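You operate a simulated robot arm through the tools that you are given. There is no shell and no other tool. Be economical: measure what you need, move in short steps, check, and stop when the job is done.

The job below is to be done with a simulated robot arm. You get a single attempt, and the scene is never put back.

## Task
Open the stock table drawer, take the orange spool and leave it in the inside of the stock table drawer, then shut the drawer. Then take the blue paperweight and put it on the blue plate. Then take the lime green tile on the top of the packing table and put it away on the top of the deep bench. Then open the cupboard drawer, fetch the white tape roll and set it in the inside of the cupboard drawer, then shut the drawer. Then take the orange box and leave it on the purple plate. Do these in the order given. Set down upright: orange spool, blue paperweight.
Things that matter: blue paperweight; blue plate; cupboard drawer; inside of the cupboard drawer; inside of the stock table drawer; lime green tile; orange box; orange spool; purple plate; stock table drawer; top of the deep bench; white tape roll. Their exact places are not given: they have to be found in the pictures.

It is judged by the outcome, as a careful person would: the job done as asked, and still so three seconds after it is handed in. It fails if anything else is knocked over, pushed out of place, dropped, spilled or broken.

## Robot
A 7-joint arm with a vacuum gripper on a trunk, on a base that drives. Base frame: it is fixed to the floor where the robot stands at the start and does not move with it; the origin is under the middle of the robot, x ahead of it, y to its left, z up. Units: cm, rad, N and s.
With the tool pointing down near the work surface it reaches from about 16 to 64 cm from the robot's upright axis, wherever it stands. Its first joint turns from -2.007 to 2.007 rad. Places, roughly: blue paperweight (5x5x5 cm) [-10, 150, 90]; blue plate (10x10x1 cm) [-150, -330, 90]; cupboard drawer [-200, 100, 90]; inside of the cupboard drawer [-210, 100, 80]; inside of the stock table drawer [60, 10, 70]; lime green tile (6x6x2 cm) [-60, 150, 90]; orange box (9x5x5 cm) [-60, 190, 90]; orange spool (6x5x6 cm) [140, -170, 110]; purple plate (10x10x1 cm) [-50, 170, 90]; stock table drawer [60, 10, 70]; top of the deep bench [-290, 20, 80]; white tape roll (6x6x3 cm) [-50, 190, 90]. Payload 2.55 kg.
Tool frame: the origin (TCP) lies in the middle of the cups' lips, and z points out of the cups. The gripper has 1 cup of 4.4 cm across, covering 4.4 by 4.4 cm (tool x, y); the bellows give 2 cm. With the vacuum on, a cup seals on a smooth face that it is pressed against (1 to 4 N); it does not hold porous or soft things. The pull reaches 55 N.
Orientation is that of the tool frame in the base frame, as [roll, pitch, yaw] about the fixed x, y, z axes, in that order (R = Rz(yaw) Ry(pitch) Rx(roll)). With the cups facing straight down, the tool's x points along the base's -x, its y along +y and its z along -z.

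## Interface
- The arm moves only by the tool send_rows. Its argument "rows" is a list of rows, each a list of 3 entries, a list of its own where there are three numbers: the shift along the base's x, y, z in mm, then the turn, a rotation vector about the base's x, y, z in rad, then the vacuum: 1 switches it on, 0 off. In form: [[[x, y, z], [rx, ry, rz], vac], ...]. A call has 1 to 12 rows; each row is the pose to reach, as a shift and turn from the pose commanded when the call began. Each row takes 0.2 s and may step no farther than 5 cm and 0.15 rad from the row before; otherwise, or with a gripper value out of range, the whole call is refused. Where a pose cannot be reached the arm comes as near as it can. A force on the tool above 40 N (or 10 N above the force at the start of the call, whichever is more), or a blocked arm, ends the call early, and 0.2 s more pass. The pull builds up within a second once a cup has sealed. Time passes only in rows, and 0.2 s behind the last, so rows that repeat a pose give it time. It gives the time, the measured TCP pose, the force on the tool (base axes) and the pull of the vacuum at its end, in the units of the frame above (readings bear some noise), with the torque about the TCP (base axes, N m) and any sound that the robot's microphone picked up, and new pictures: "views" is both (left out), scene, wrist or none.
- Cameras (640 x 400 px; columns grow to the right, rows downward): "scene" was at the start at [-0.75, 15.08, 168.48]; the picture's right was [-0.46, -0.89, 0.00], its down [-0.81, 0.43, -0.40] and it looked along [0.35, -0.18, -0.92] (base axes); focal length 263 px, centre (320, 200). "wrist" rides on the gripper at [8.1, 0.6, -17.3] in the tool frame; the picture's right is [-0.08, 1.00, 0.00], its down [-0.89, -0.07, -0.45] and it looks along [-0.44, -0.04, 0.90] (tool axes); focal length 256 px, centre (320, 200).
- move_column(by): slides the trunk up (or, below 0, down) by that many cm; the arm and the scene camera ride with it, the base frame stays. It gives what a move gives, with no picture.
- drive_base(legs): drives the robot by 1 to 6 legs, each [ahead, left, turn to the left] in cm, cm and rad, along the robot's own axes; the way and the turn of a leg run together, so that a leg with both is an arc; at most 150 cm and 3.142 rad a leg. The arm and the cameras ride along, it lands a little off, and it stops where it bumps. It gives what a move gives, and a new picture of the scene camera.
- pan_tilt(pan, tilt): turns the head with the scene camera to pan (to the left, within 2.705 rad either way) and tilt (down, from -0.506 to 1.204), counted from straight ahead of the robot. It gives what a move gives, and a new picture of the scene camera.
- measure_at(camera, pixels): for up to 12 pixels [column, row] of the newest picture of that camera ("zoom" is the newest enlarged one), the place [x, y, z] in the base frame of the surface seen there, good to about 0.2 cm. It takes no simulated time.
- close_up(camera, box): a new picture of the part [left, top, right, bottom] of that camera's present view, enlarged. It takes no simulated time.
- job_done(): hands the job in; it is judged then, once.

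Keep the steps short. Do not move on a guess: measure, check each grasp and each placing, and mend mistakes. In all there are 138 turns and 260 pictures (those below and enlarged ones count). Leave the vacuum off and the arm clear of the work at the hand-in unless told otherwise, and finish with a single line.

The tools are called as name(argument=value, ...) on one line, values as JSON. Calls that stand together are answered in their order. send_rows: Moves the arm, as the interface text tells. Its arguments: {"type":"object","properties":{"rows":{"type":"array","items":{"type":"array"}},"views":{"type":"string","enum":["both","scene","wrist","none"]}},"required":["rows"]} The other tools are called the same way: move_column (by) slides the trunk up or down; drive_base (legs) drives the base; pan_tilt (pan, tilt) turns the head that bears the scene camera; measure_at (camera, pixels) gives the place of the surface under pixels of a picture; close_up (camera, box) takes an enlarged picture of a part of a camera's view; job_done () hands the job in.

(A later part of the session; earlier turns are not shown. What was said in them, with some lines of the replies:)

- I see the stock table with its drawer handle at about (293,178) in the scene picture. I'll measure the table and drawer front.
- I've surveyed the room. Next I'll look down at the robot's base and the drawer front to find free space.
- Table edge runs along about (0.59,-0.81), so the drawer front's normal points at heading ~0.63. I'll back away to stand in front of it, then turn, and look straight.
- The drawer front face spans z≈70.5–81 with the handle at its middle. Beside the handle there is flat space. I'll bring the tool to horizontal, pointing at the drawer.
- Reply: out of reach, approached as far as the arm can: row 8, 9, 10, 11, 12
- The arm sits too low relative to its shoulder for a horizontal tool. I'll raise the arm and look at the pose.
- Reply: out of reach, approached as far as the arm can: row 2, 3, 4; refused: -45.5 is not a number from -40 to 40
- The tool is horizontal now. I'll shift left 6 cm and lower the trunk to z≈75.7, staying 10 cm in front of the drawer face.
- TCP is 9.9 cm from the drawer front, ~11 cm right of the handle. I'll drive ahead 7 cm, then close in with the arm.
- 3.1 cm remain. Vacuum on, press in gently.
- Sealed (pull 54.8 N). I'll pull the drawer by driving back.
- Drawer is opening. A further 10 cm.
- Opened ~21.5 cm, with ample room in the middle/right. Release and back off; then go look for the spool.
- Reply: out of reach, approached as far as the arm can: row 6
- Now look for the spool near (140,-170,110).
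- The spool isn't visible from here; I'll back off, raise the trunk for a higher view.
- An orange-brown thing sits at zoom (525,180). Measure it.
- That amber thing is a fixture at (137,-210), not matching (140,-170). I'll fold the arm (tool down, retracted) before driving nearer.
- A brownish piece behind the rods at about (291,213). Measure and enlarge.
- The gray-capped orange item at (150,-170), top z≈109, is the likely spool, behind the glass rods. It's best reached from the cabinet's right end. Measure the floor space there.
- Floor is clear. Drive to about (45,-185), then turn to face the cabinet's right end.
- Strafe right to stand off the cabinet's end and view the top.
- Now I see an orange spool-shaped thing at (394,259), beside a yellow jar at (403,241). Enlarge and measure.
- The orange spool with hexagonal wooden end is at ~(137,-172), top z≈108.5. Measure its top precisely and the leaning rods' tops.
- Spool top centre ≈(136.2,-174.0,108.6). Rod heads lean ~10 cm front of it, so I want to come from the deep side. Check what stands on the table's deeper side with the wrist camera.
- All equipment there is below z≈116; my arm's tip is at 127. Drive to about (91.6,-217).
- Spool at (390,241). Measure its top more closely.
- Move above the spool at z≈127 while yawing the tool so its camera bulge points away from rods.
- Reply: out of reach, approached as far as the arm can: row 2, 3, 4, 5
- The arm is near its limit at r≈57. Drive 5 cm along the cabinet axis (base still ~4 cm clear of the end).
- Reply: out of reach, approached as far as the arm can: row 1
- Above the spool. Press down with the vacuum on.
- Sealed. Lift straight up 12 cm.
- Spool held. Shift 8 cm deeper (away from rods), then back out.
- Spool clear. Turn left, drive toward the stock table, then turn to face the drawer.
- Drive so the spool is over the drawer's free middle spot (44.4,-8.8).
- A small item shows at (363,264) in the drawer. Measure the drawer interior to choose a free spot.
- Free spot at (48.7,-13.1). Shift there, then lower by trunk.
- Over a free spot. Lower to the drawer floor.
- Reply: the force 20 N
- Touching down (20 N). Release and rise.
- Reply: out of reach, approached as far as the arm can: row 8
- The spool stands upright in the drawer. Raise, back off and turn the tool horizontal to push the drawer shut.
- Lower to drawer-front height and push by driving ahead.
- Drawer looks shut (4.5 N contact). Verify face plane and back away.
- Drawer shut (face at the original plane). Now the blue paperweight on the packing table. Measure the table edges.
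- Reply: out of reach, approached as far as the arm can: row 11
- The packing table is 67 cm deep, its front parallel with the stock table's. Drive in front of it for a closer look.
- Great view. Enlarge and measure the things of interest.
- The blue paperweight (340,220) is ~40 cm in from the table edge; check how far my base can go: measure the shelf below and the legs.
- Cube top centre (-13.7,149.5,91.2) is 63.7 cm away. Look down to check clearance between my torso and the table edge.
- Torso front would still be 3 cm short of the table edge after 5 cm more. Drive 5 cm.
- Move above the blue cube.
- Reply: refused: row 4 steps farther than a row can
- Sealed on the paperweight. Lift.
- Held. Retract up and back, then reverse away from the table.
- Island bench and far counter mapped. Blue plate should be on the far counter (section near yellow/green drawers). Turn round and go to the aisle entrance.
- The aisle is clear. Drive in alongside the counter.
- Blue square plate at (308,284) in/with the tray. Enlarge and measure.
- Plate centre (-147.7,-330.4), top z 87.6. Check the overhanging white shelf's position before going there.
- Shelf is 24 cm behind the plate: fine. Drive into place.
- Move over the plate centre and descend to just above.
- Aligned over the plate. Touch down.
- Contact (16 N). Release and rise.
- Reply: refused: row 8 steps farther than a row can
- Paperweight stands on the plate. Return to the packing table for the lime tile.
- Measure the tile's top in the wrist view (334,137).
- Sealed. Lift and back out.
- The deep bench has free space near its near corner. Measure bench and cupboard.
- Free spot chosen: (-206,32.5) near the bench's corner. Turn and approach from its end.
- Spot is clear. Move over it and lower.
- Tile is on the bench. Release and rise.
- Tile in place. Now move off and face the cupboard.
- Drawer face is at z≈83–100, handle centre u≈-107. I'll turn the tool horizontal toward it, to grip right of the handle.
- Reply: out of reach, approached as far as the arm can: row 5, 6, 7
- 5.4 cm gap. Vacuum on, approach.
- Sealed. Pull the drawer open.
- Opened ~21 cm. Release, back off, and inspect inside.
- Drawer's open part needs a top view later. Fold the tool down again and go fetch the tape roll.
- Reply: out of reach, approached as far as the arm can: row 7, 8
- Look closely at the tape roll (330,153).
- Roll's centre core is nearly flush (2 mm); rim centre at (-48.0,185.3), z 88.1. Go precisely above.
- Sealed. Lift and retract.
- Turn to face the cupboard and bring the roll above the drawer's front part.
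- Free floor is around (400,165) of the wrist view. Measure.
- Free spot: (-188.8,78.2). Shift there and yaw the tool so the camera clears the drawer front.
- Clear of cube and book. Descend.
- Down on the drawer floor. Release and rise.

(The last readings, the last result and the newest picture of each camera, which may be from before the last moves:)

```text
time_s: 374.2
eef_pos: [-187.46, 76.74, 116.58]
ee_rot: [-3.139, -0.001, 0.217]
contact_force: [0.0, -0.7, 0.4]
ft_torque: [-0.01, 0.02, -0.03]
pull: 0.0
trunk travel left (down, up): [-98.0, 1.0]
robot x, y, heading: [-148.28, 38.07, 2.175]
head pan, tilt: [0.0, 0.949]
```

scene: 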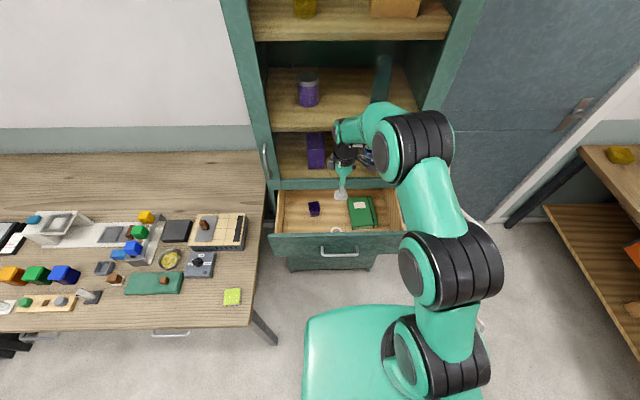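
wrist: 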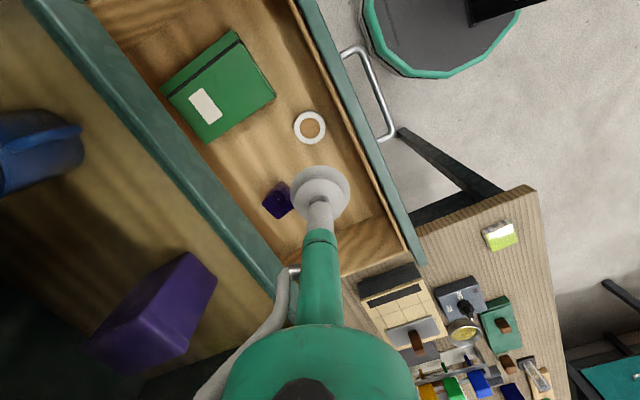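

Roll is in the drawer. Back off and set the tool horizontal again to shut the drawer.

drive_base(legs=[[-42, 0, 0.015]])

send_rows(rows=[[[8, 8, 0], [0, 0, -0.14], 0], [[16, 16, 0], [0, 0, -0.28], 0], [[24, 24, 0], [0, 0, -0.42], 0], [[32, 32, 0], [0, 0, -0.56], 0], [[40, 40, 0], [0, 0, -0.7], 0], [[48, 48, 0], [0, 0, -0.84], 0], [[56, 56, 0], [0, 0, -0.98], 0], [[60, 60, 0], [0, 0, -1.1], 0], [[60, 60, 0], [0, 0, -1.2], 0]], views="none")

send_rows(rows=[[[4, 12, 21], [0.1161, 0.0831, 0], 0], [[7, 25, 42], [0.2322, 0.1662, 0], 0], [[11, 37, 63], [0.3483, 0.2493, 0], 0], [[15, 50, 84], [0.4644, 0.3324, 0], 0], [[18, 62, 105], [0.5805, 0.4155, 0], 0], [[22, 75, 126], [0.6966, 0.4986, 0], 0], [[25, 87, 147], [0.8127, 0.5817, 0], 0], [[29, 100, 168], [0.9288, 0.6648, 0], 0], [[33, 112, 189], [1.0449, 0.7479, 0], 0], [[36, 125, 210], [1.161, 0.831, 0], 0], [[40, 137, 230], [1.2771, 0.9141, 0], 0], [[40, 137, 230], [1.2771, 0.9141, 0], 0]], views="scene")

```text
time_s: 376.8
eef_pos: [-164.79, 42.6, 116.52]
ee_rot: [-3.141, -0.002, 0.232]
contact_force: [-0.9, 0.0, 0.1]
ft_torque: [0.0, 0.0, 0.03]
pull: 0.0
trunk travel left (down, up): [-98.0, 1.0]
robot x, y, heading: [-124.99, 4.49, 2.192]
head pan, tilt: [0.0, 0.949]
```

scene: 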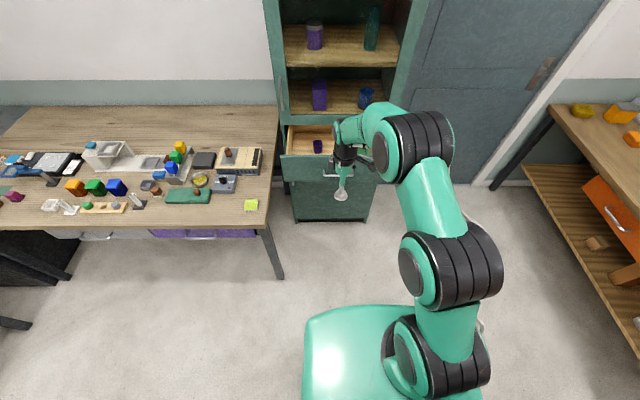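

```text
time_s: 378.8
eef_pos: [-158.78, 48.46, 116.51]
ee_rot: [3.141, -0.001, -0.972]
contact_force: [0.2, 0.6, 0.4]
ft_torque: [0.0, -0.01, -0.03]
pull: 0.0
trunk travel left (down, up): [-98.0, 1.0]
robot x, y, heading: [-125.0, 4.25, 2.184]
head pan, tilt: [0.0, 0.949]
```

```text
time_s: 381.4
eef_pos: [-154.75, 62.14, 139.39]
ee_rot: [1.548, 1.552, -2.546]
contact_force: [-0.4, 0.5, 0.0]
ft_torque: [0.0, -0.01, -0.01]
pull: 0.0
out of reach, approached as far as the arm can: row 6, 7
trunk travel left (down, up): [-98.0, 1.0]
robot x, y, heading: [-125.18, 4.69, 2.189]
head pan, tilt: [0.0, 0.949]
```

scene: 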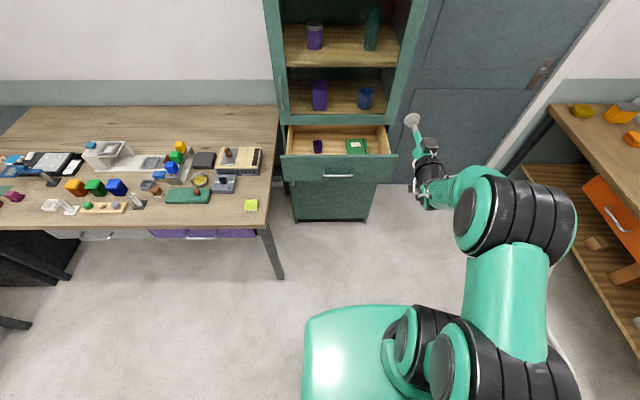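

move_column(by=-40)

move_column(by=-7.6)

drive_base(legs=[[22, 5, 0]])

drive_base(legs=[[12, 0, 0]])

```text
time_s: 385.2
eef_pos: [-154.77, 62.29, 99.47]
ee_rot: [1.652, 1.552, -2.44]
contact_force: [-0.3, -0.8, -0.1]
ft_torque: [-0.02, -0.04, 0.0]
pull: 0.1
trunk travel left (down, up): [-58.0, 41.0]
robot x, y, heading: [-125.04, 4.58, 2.182]
head pan, tilt: [0.0, 0.949]
```

```text
time_s: 386.3
eef_pos: [-154.75, 62.21, 91.81]
ee_rot: [1.644, 1.552, -2.446]
contact_force: [0.4, -0.1, 0.6]
ft_torque: [0.03, 0.01, 0.02]
pull: 0.0
trunk travel left (down, up): [-50.4, 48.6]
robot x, y, heading: [-124.87, 4.18, 2.183]
head pan, tilt: [0.0, 0.949]
```

```text
time_s: 388.1
eef_pos: [-171.34, 77.46, 91.7]
ee_rot: [1.687, 1.551, -2.41]
contact_force: [-0.7, -0.1, -0.9]
ft_torque: [0.0, 0.0, 0.0]
pull: 0.1
trunk travel left (down, up): [-50.4, 48.6]
robot x, y, heading: [-141.72, 19.44, 2.179]
head pan, tilt: [0.0, 0.949]
```

scene: 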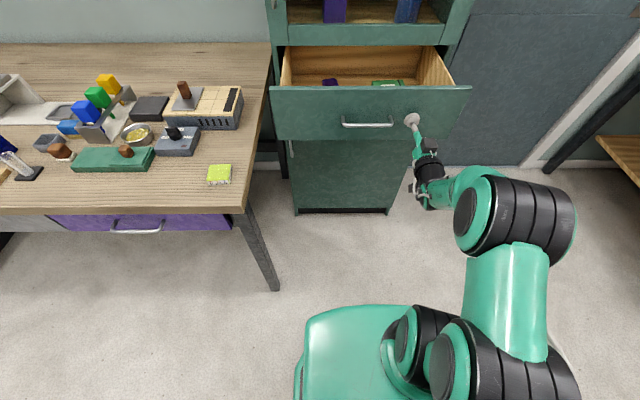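

```text
time_s: 389.3
eef_pos: [-178.17, 87.39, 91.74]
ee_rot: [1.702, 1.551, -2.396]
contact_force: [-0.2, 0.2, -0.4]
ft_torque: [0.02, 0.0, 0.03]
pull: 0.1
trunk travel left (down, up): [-50.4, 48.6]
robot x, y, heading: [-148.34, 29.83, 2.184]
head pan, tilt: [0.0, 0.949]
```

scene: 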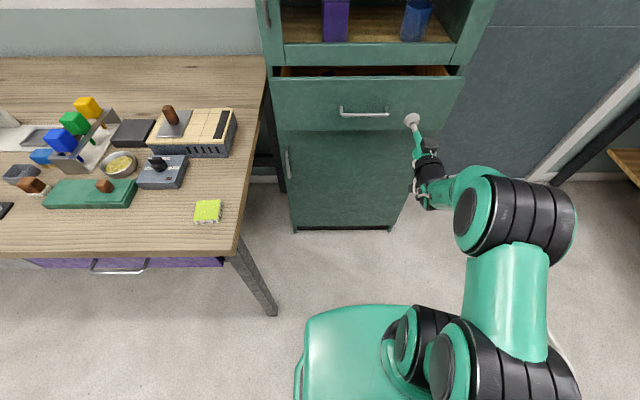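

drive_base(legs=[[8, 0, 0]])

send_rows(rows=[[[-6, 8, 0], [0, 0, 0], 0], [[-12, 16, 0], [0, 0, 0], 0], [[-17, 24, 0], [0, 0, 0], 0], [[-20, 29, 0], [0, 0, 0], 0], [[-24, 34, 0], [0, 0, 0], 0], [[-26, 37, 0], [0, 0, 0], 0]], views="scene")

measure_at(camera="scene", pixels=[[300, 100], [330, 95], [300, 150], [330, 160]])

```text
time_s: 390.4
eef_pos: [-182.67, 93.96, 91.77]
ee_rot: [1.708, 1.554, -2.39]
contact_force: [0.1, 0.8, 0.4]
ft_torque: [0.03, -0.01, -0.05]
pull: 0.1
trunk travel left (down, up): [-50.4, 48.6]
robot x, y, heading: [-153.16, 35.88, 2.178]
head pan, tilt: [0.0, 0.949]
```

scene: 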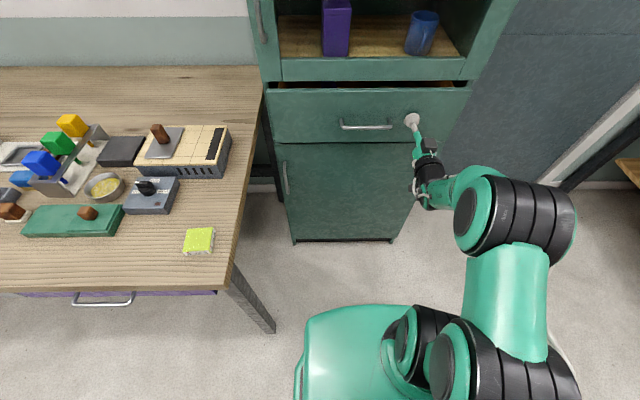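

```text
time_s: 391.8
eef_pos: [-185.17, 97.64, 91.85]
ee_rot: [1.6, 1.553, -2.495]
contact_force: [3.4, -3.1, 1.2]
ft_torque: [0.01, -0.03, -0.02]
pull: 0.1
trunk travel left (down, up): [-50.4, 48.6]
robot x, y, heading: [-153.18, 36.0, 2.178]
head pan, tilt: [0.0, 0.949]
```

scene: 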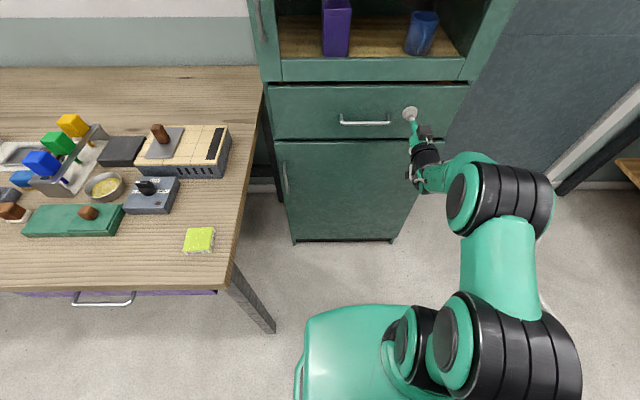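

```text
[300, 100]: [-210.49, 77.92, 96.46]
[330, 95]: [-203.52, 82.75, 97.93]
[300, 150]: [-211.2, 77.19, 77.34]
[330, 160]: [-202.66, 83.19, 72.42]
```

Shut (face at v=-185.8, as originally). Back away, fold the tool down, and go for the orange box.

send_rows(rows=[[[8, -11, 0], [0, 0, 0], 0], [[20, -28, 0], [0, 0, 0], 0]], views="none")

drive_base(legs=[[-45, 0, 0]])

move_column(by=40)

send_rows(rows=[[[-1, -20, -18], [-0.1161, -0.0831, 0], 0], [[-3, -40, -36], [-0.2322, -0.1662, 0], 0], [[-4, -61, -54], [-0.3483, -0.2493, 0], 0], [[-6, -81, -72], [-0.4644, -0.3324, 0], 0], [[-7, -101, -90], [-0.5805, -0.4155, 0], 0], [[-9, -121, -108], [-0.6966, -0.4986, 0], 0], [[-10, -141, -126], [-0.8127, -0.5817, 0], 0], [[-12, -161, -144], [-0.9288, -0.6648, 0], 0], [[-13, -182, -162], [-1.0449, -0.7479, 0], 0], [[-15, -202, -180], [-1.161, -0.831, 0], 0], [[-16, -222, -180], [-1.2675, -0.9073, 0], 0]], views="none")

move_column(by=8)

drive_base(legs=[[0, 0, -1.56]])

```text
time_s: 392.4
eef_pos: [-183.2, 94.67, 91.95]
ee_rot: [1.617, 1.554, -2.478]
contact_force: [-0.2, -0.4, 0.1]
ft_torque: [-0.01, -0.01, -0.02]
pull: 0.1
trunk travel left (down, up): [-50.4, 48.6]
robot x, y, heading: [-152.79, 35.85, 2.179]
head pan, tilt: [0.0, 0.949]
```

```text
time_s: 395.1
eef_pos: [-157.76, 57.95, 91.77]
ee_rot: [1.649, 1.552, -2.445]
contact_force: [-0.4, 0.6, 0.1]
ft_torque: [0.0, 0.0, 0.01]
pull: 0.0
trunk travel left (down, up): [-50.4, 48.6]
robot x, y, heading: [-127.22, -1.0, 2.186]
head pan, tilt: [0.0, 0.949]
```

scene: 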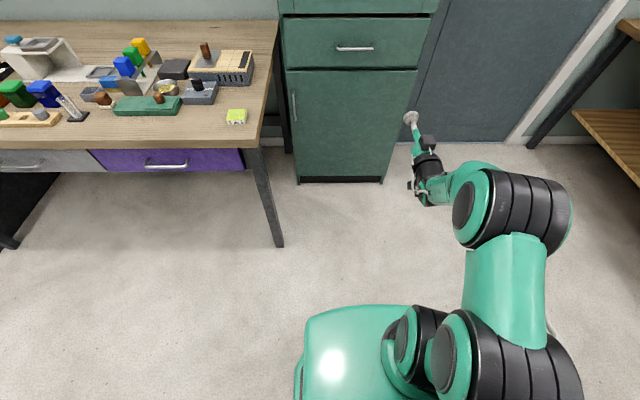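

```text
time_s: 398.9
eef_pos: [-157.86, 57.8, 131.64]
ee_rot: [1.665, 1.554, -2.425]
contact_force: [-0.3, -0.8, -0.4]
ft_torque: [-0.02, -0.01, 0.02]
pull: 0.1
trunk travel left (down, up): [-90.4, 8.6]
robot x, y, heading: [-127.38, -0.23, 2.188]
head pan, tilt: [0.0, 0.949]
```

```text
time_s: 401.3
eef_pos: [-159.74, 35.23, 114.05]
ee_rot: [3.125, 0.007, -0.974]
contact_force: [1.5, 1.2, 0.1]
ft_torque: [-0.23, 0.29, 0.02]
pull: 0.0
out of reach, approached as far as the arm can: row 7, 8, 9
trunk travel left (down, up): [-90.4, 8.6]
robot x, y, heading: [-127.38, -1.11, 2.186]
head pan, tilt: [0.0, 0.949]
```

```text
time_s: 402.5
eef_pos: [-159.39, 35.7, 122.02]
ee_rot: [-3.139, 0.011, -0.969]
contact_force: [0.9, 1.3, 0.0]
ft_torque: [0.02, 0.01, 0.02]
pull: 0.0
trunk travel left (down, up): [-98.4, 0.6]
robot x, y, heading: [-127.28, -1.14, 2.187]
head pan, tilt: [0.0, 0.949]
```

```text
time_s: 406.7
eef_pos: [-90.04, 30.64, 121.97]
ee_rot: [-3.141, 0.011, -2.559]
contact_force: [0.0, -0.3, -0.9]
ft_torque: [0.0, 0.02, -0.02]
pull: 0.0
trunk travel left (down, up): [-98.4, 0.6]
robot x, y, heading: [-127.35, -0.88, 0.592]
head pan, tilt: [0.0, 0.949]
```

scene: 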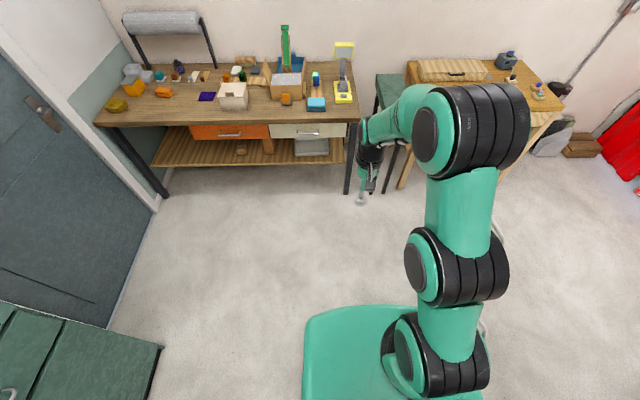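

drive_base(legs=[[70, 0, 0.028], [0, 104, 0], [42, 0, 0]])

send_rows(rows=[[[0, 0, 0], [0, 0, 0], 0]], views="wrist")

```text
time_s: 417.6
eef_pos: [-61.74, 179.64, 122.06]
ee_rot: [-3.139, 0.009, -2.515]
contact_force: [-0.1, -0.1, 0.8]
ft_torque: [0.01, -0.02, 0.02]
pull: 0.0
trunk travel left (down, up): [-98.4, 0.6]
robot x, y, heading: [-97.11, 146.68, 0.637]
head pan, tilt: [0.0, 0.949]
```

scene: 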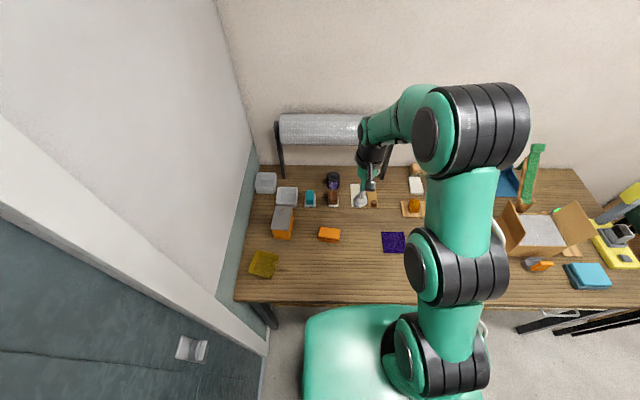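

```text
time_s: 418.0
eef_pos: [-61.74, 179.57, 122.03]
ee_rot: [-3.14, 0.01, -2.516]
contact_force: [0.2, 0.0, -0.7]
ft_torque: [0.01, -0.04, 0.0]
pull: 0.1
trunk travel left (down, up): [-98.4, 0.6]
robot x, y, heading: [-97.42, 146.52, 0.642]
head pan, tilt: [0.0, 0.949]
```

wrist: 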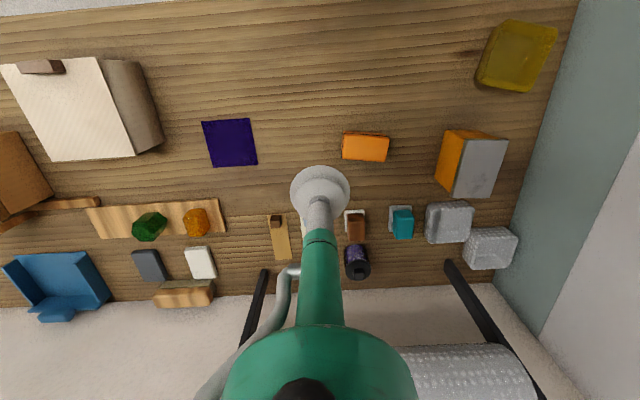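

close_up(camera="wrist", box=[330, 115, 410, 175])

measure_at(camera="zoom", pixels=[[280, 220], [150, 160], [430, 170], [410, 300], [140, 260], [280, 160], [280, 290]])

measure_at(camera="wrist", pixels=[[205, 126], [246, 121], [213, 166], [255, 162], [230, 143]])

```text
6.67 times, centred on (370, 145) of wrist
```

zoom: 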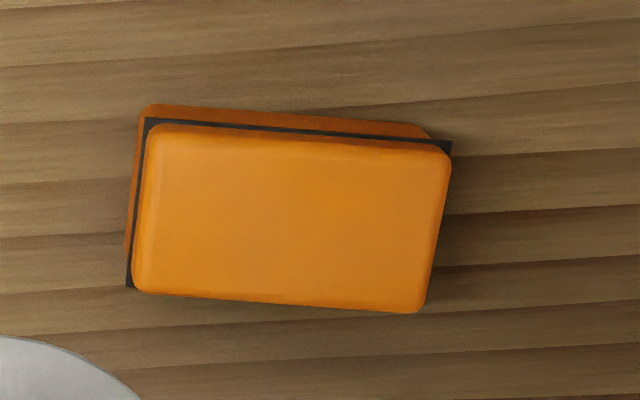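

```text
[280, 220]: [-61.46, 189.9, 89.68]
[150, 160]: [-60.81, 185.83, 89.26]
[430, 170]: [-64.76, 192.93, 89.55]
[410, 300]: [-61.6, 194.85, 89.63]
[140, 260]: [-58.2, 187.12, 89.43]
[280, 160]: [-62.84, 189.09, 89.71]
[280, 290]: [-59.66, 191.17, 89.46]
```

```text
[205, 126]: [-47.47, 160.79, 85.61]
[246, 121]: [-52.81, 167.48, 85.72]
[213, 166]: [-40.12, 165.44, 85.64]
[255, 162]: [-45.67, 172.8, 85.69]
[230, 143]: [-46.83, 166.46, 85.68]
```

Box top centre (-61.6,190.2,89.7); plate centre (-46.5,166.6,85.65). Move over the box and down.

send_rows(rows=[[[0, 30, -10], [0, 0, 0], 0], [[1, 65, -40], [0, 0, 0], 0], [[1, 95, -75], [0, 0, 0], 0], [[1, 106, -120], [0, 0, 0], 0], [[1, 106, -165], [0, 0, 0], 0], [[1, 106, -210], [0, 0, 0], 0], [[1, 106, -255], [0, 0, 0], 0], [[1, 106, -295], [0, 0, 0], 0], [[1, 106, -295], [0, 0, 0], 0]], views="wrist")

```text
time_s: 420.0
eef_pos: [-61.59, 190.22, 92.51]
ee_rot: [-3.139, 0.011, -2.513]
contact_force: [0.1, -0.4, 0.0]
ft_torque: [0.0, 0.0, 0.01]
pull: 0.0
trunk travel left (down, up): [-98.4, 0.6]
robot x, y, heading: [-98.17, 147.03, 0.637]
head pan, tilt: [0.0, 0.949]
```

wrist: 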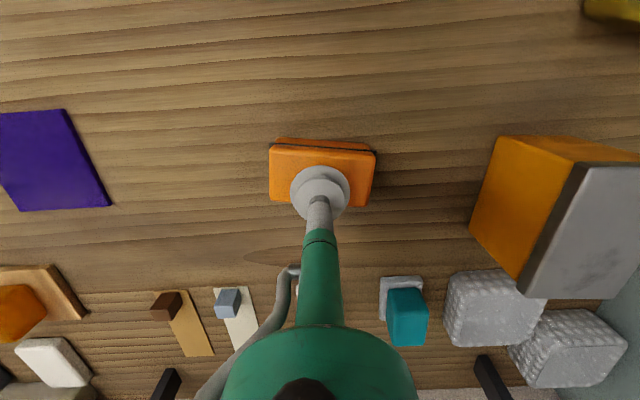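

Centred. Press with vacuum.

send_rows(rows=[[[0, 0, -18], [0, 0, 0], 1], [[0, 0, -27], [0, 0, 0], 1], [[0, 0, -31], [0, 0, 0], 1], [[0, 0, -32], [0, 0, 0], 1], [[0, 0, -32], [0, 0, 0], 1], [[0, 0, -32], [0, 0, 0], 1]], views="none")

send_rows(rows=[[[0, 0, 25], [0, 0, 0], 1], [[0, 0, 65], [0, 0, 0], 1], [[0, 0, 100], [0, 0, 0], 1], [[0, 0, 130], [0, 0, 0], 1], [[0, 0, 130], [0, 0, 0], 1]])

```text
time_s: 421.4
eef_pos: [-61.62, 190.18, 89.39]
ee_rot: [-3.139, 0.012, -2.516]
contact_force: [-1.0, -2.0, 10.8]
ft_torque: [-0.14, 0.29, 0.06]
pull: 54.7
trunk travel left (down, up): [-98.4, 0.6]
robot x, y, heading: [-97.74, 146.47, 0.638]
head pan, tilt: [0.0, 0.949]
```

```text
time_s: 422.6
eef_pos: [-61.61, 190.15, 102.32]
ee_rot: [-3.139, 0.009, -2.515]
contact_force: [-1.2, 0.2, -0.6]
ft_torque: [-0.03, 0.02, 0.01]
pull: 54.9
trunk travel left (down, up): [-98.4, 0.6]
robot x, y, heading: [-97.38, 146.54, 0.643]
head pan, tilt: [0.0, 0.949]
```

scene: 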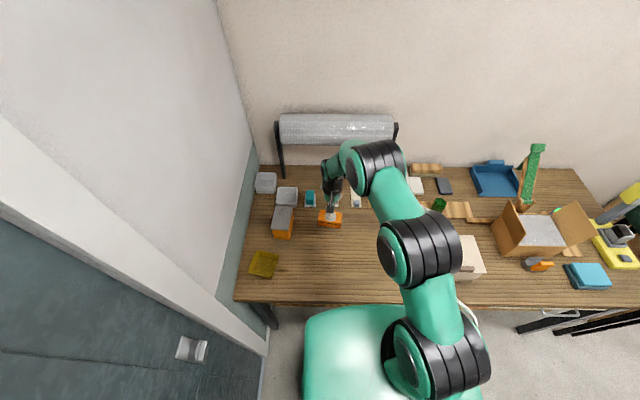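
wrist: 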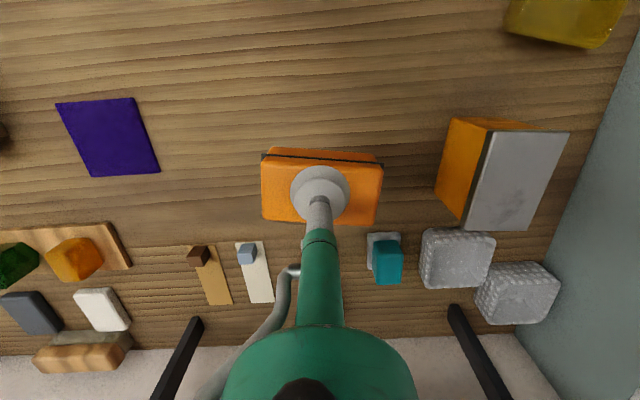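

Whole box held. Carry to the plate centre, aligning by +0.17 rad.

send_rows(rows=[[[25, -39, 0], [0, 0, 0.03], 1], [[50, -78, 0], [0, 0, 0.06], 1], [[76, -118, 0], [0, 0, 0.09], 1], [[101, -157, 0], [0, 0, 0.12], 1], [[126, -197, 0], [0, 0, 0.15], 1], [[151, -236, 0], [0, 0, 0.17], 1], [[151, -236, -40], [0, 0, 0.17], 1], [[151, -236, -80], [0, 0, 0.17], 1], [[151, -236, -105], [0, 0, 0.17], 1], [[151, -236, -105], [0, 0, 0.17], 1]])

```text
time_s: 424.8
eef_pos: [-46.43, 166.68, 91.62]
ee_rot: [-3.139, 0.011, -2.344]
contact_force: [-0.2, 0.2, -0.8]
ft_torque: [-0.02, -0.03, -0.01]
pull: 54.7
trunk travel left (down, up): [-98.4, 0.6]
robot x, y, heading: [-97.4, 146.49, 0.639]
head pan, tilt: [0.0, 0.949]
```

scene: 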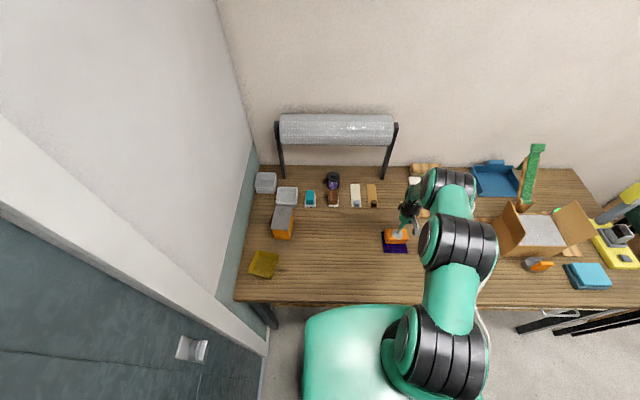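
wrist: 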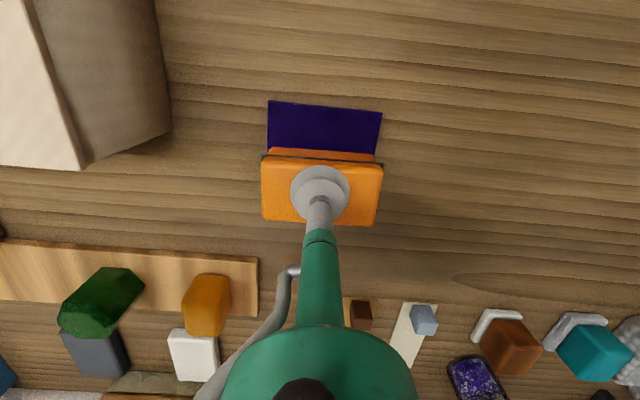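

send_rows(rows=[[[0, 0, -8], [0, 0, 0], 1], [[0, 0, -13], [0, 0, 0], 1], [[0, 0, -16], [0, 0, 0], 1], [[0, 0, -16], [0, 0, 0], 1]], views="none")

```text
time_s: 425.8
eef_pos: [-46.39, 166.64, 90.0]
ee_rot: [-3.14, 0.011, -2.344]
contact_force: [-0.4, -0.2, -1.0]
ft_torque: [-0.02, -0.02, 0.03]
pull: 55.1
trunk travel left (down, up): [-98.4, 0.6]
robot x, y, heading: [-97.33, 146.33, 0.641]
head pan, tilt: [0.0, 0.949]
```

send_rows(rows=[[[0, 0, -2], [0, 0, 0], 1], [[0, 0, -4], [0, 0, 0], 1], [[0, 0, -6], [0, 0, 0], 1], [[0, 0, -6], [0, 0, 0], 1]], views="none")

```text
time_s: 426.8
eef_pos: [-46.3, 166.74, 89.78]
ee_rot: [-3.134, 0.018, -2.344]
contact_force: [-3.2, 2.2, 23.0]
ft_torque: [-0.14, 0.5, -0.05]
pull: 55.1
trunk travel left (down, up): [-98.4, 0.6]
robot x, y, heading: [-97.58, 146.57, 0.637]
head pan, tilt: [0.0, 0.949]
```

Contact. Release and rise clear.

send_rows(rows=[[[0, 0, 2], [0, 0, 0], 0], [[0, 0, 2], [0, 0, 0], 0], [[0, 0, 2], [0, 0, 0], 0], [[0, 0, 8], [0, 0, 0], 0], [[0, 0, 40], [0, 0, 0], 0], [[0, 0, 85], [0, 0, 0], 0], [[0, 0, 130], [0, 0, 0], 0], [[0, 0, 175], [0, 0, 0], 0], [[-25, -18, 210], [0, 0, 0], 0], [[-50, -36, 245], [0, 0, 0], 0], [[-80, -58, 270], [0, 0, 0], 0]])

close_up(camera="wrist", box=[240, 80, 440, 280])

drive_base(legs=[[-50, 0, 0]])

```text
time_s: 429.2
eef_pos: [-54.78, 160.78, 116.52]
ee_rot: [-3.139, 0.011, -2.343]
contact_force: [-0.7, 0.3, 0.3]
ft_torque: [-0.01, -0.04, 0.0]
pull: 0.1
trunk travel left (down, up): [-98.4, 0.6]
robot x, y, heading: [-97.45, 146.75, 0.639]
head pan, tilt: [0.0, 0.949]
```

scene: 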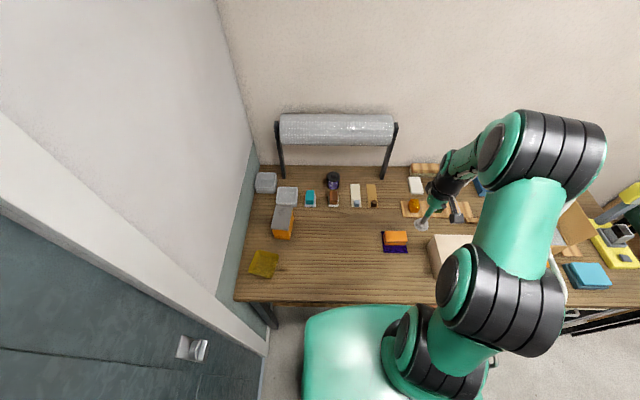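
wrist: 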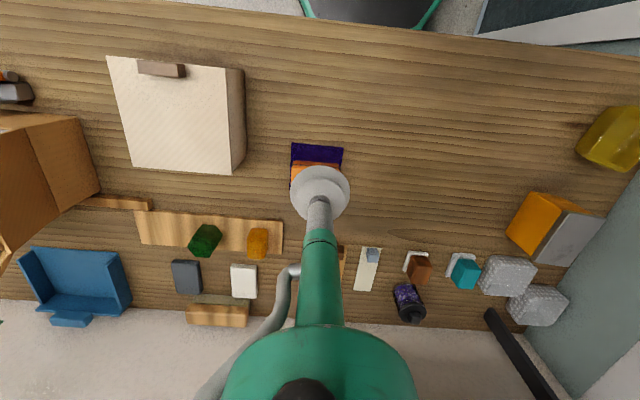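

```text
2.00 times, centred on (340, 180) of wrist
```

zoom: 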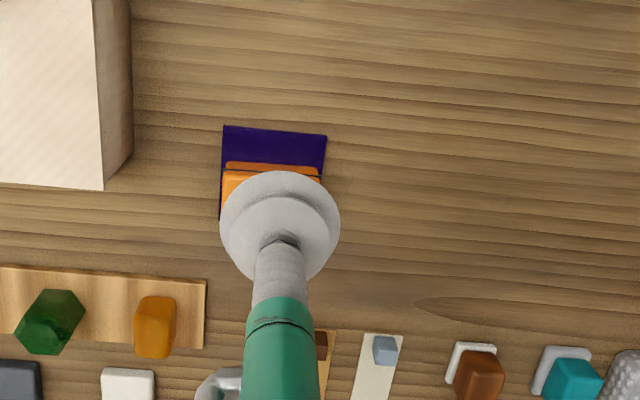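

```text
time_s: 432.1
eef_pos: [-94.19, 131.24, 116.35]
ee_rot: [-3.138, 0.01, -2.354]
contact_force: [0.0, -0.9, 0.0]
ft_torque: [-0.02, 0.03, 0.01]
pull: 0.0
trunk travel left (down, up): [-98.4, 0.6]
robot x, y, heading: [-137.31, 117.55, 0.628]
head pan, tilt: [0.0, 0.949]
```

scene: 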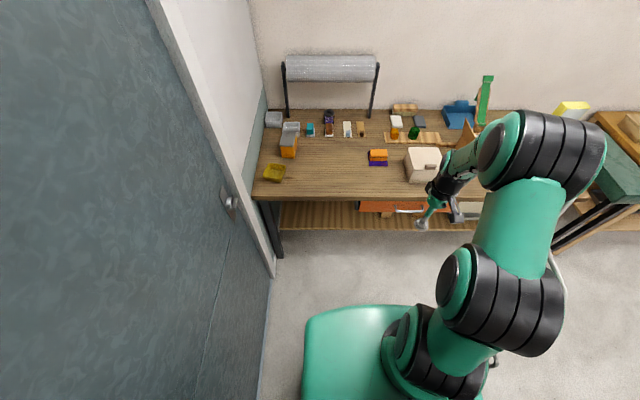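

close_up(camera="scene", box=[350, 135, 410, 180])

pan_tilt(pan=1.5, tilt=0.6)

```text
8.89 times, centred on (380, 158) of scene
```

zoom: 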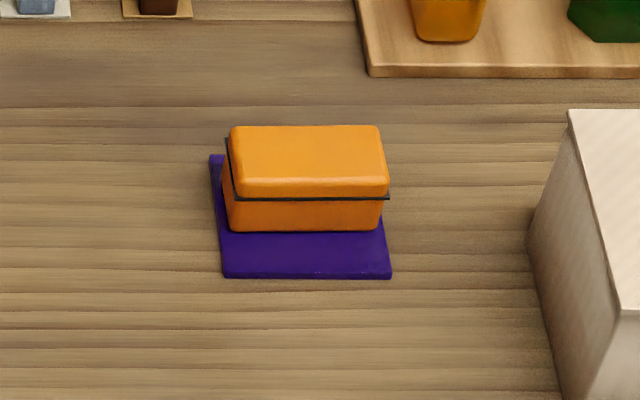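

```text
time_s: 433.7
eef_pos: [-94.19, 131.22, 116.42]
ee_rot: [-3.139, 0.009, -2.354]
contact_force: [-0.1, -0.8, -0.4]
ft_torque: [0.01, 0.0, 0.0]
pull: 0.0
trunk travel left (down, up): [-98.4, 0.6]
robot x, y, heading: [-137.16, 117.1, 0.629]
head pan, tilt: [1.499, 0.6]
```

scene: 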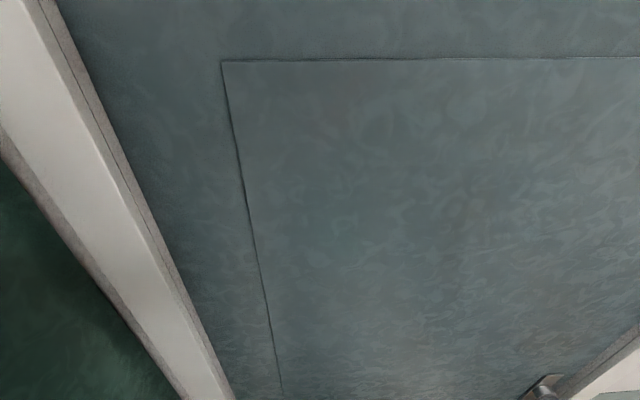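

The orange box is on the purple plate. Both drawers are shut, the vacuum is off and the arm is clear, so I'm handing in.

job_done()

```text
The job is handed in.
```

All five tasks were done in order and handed in: orange spool upright in the shut stock table drawer, blue paperweight on the blue plate, lime green tile on the deep bench, white tape roll in the shut cupboard drawer, and orange box on the purple plate.
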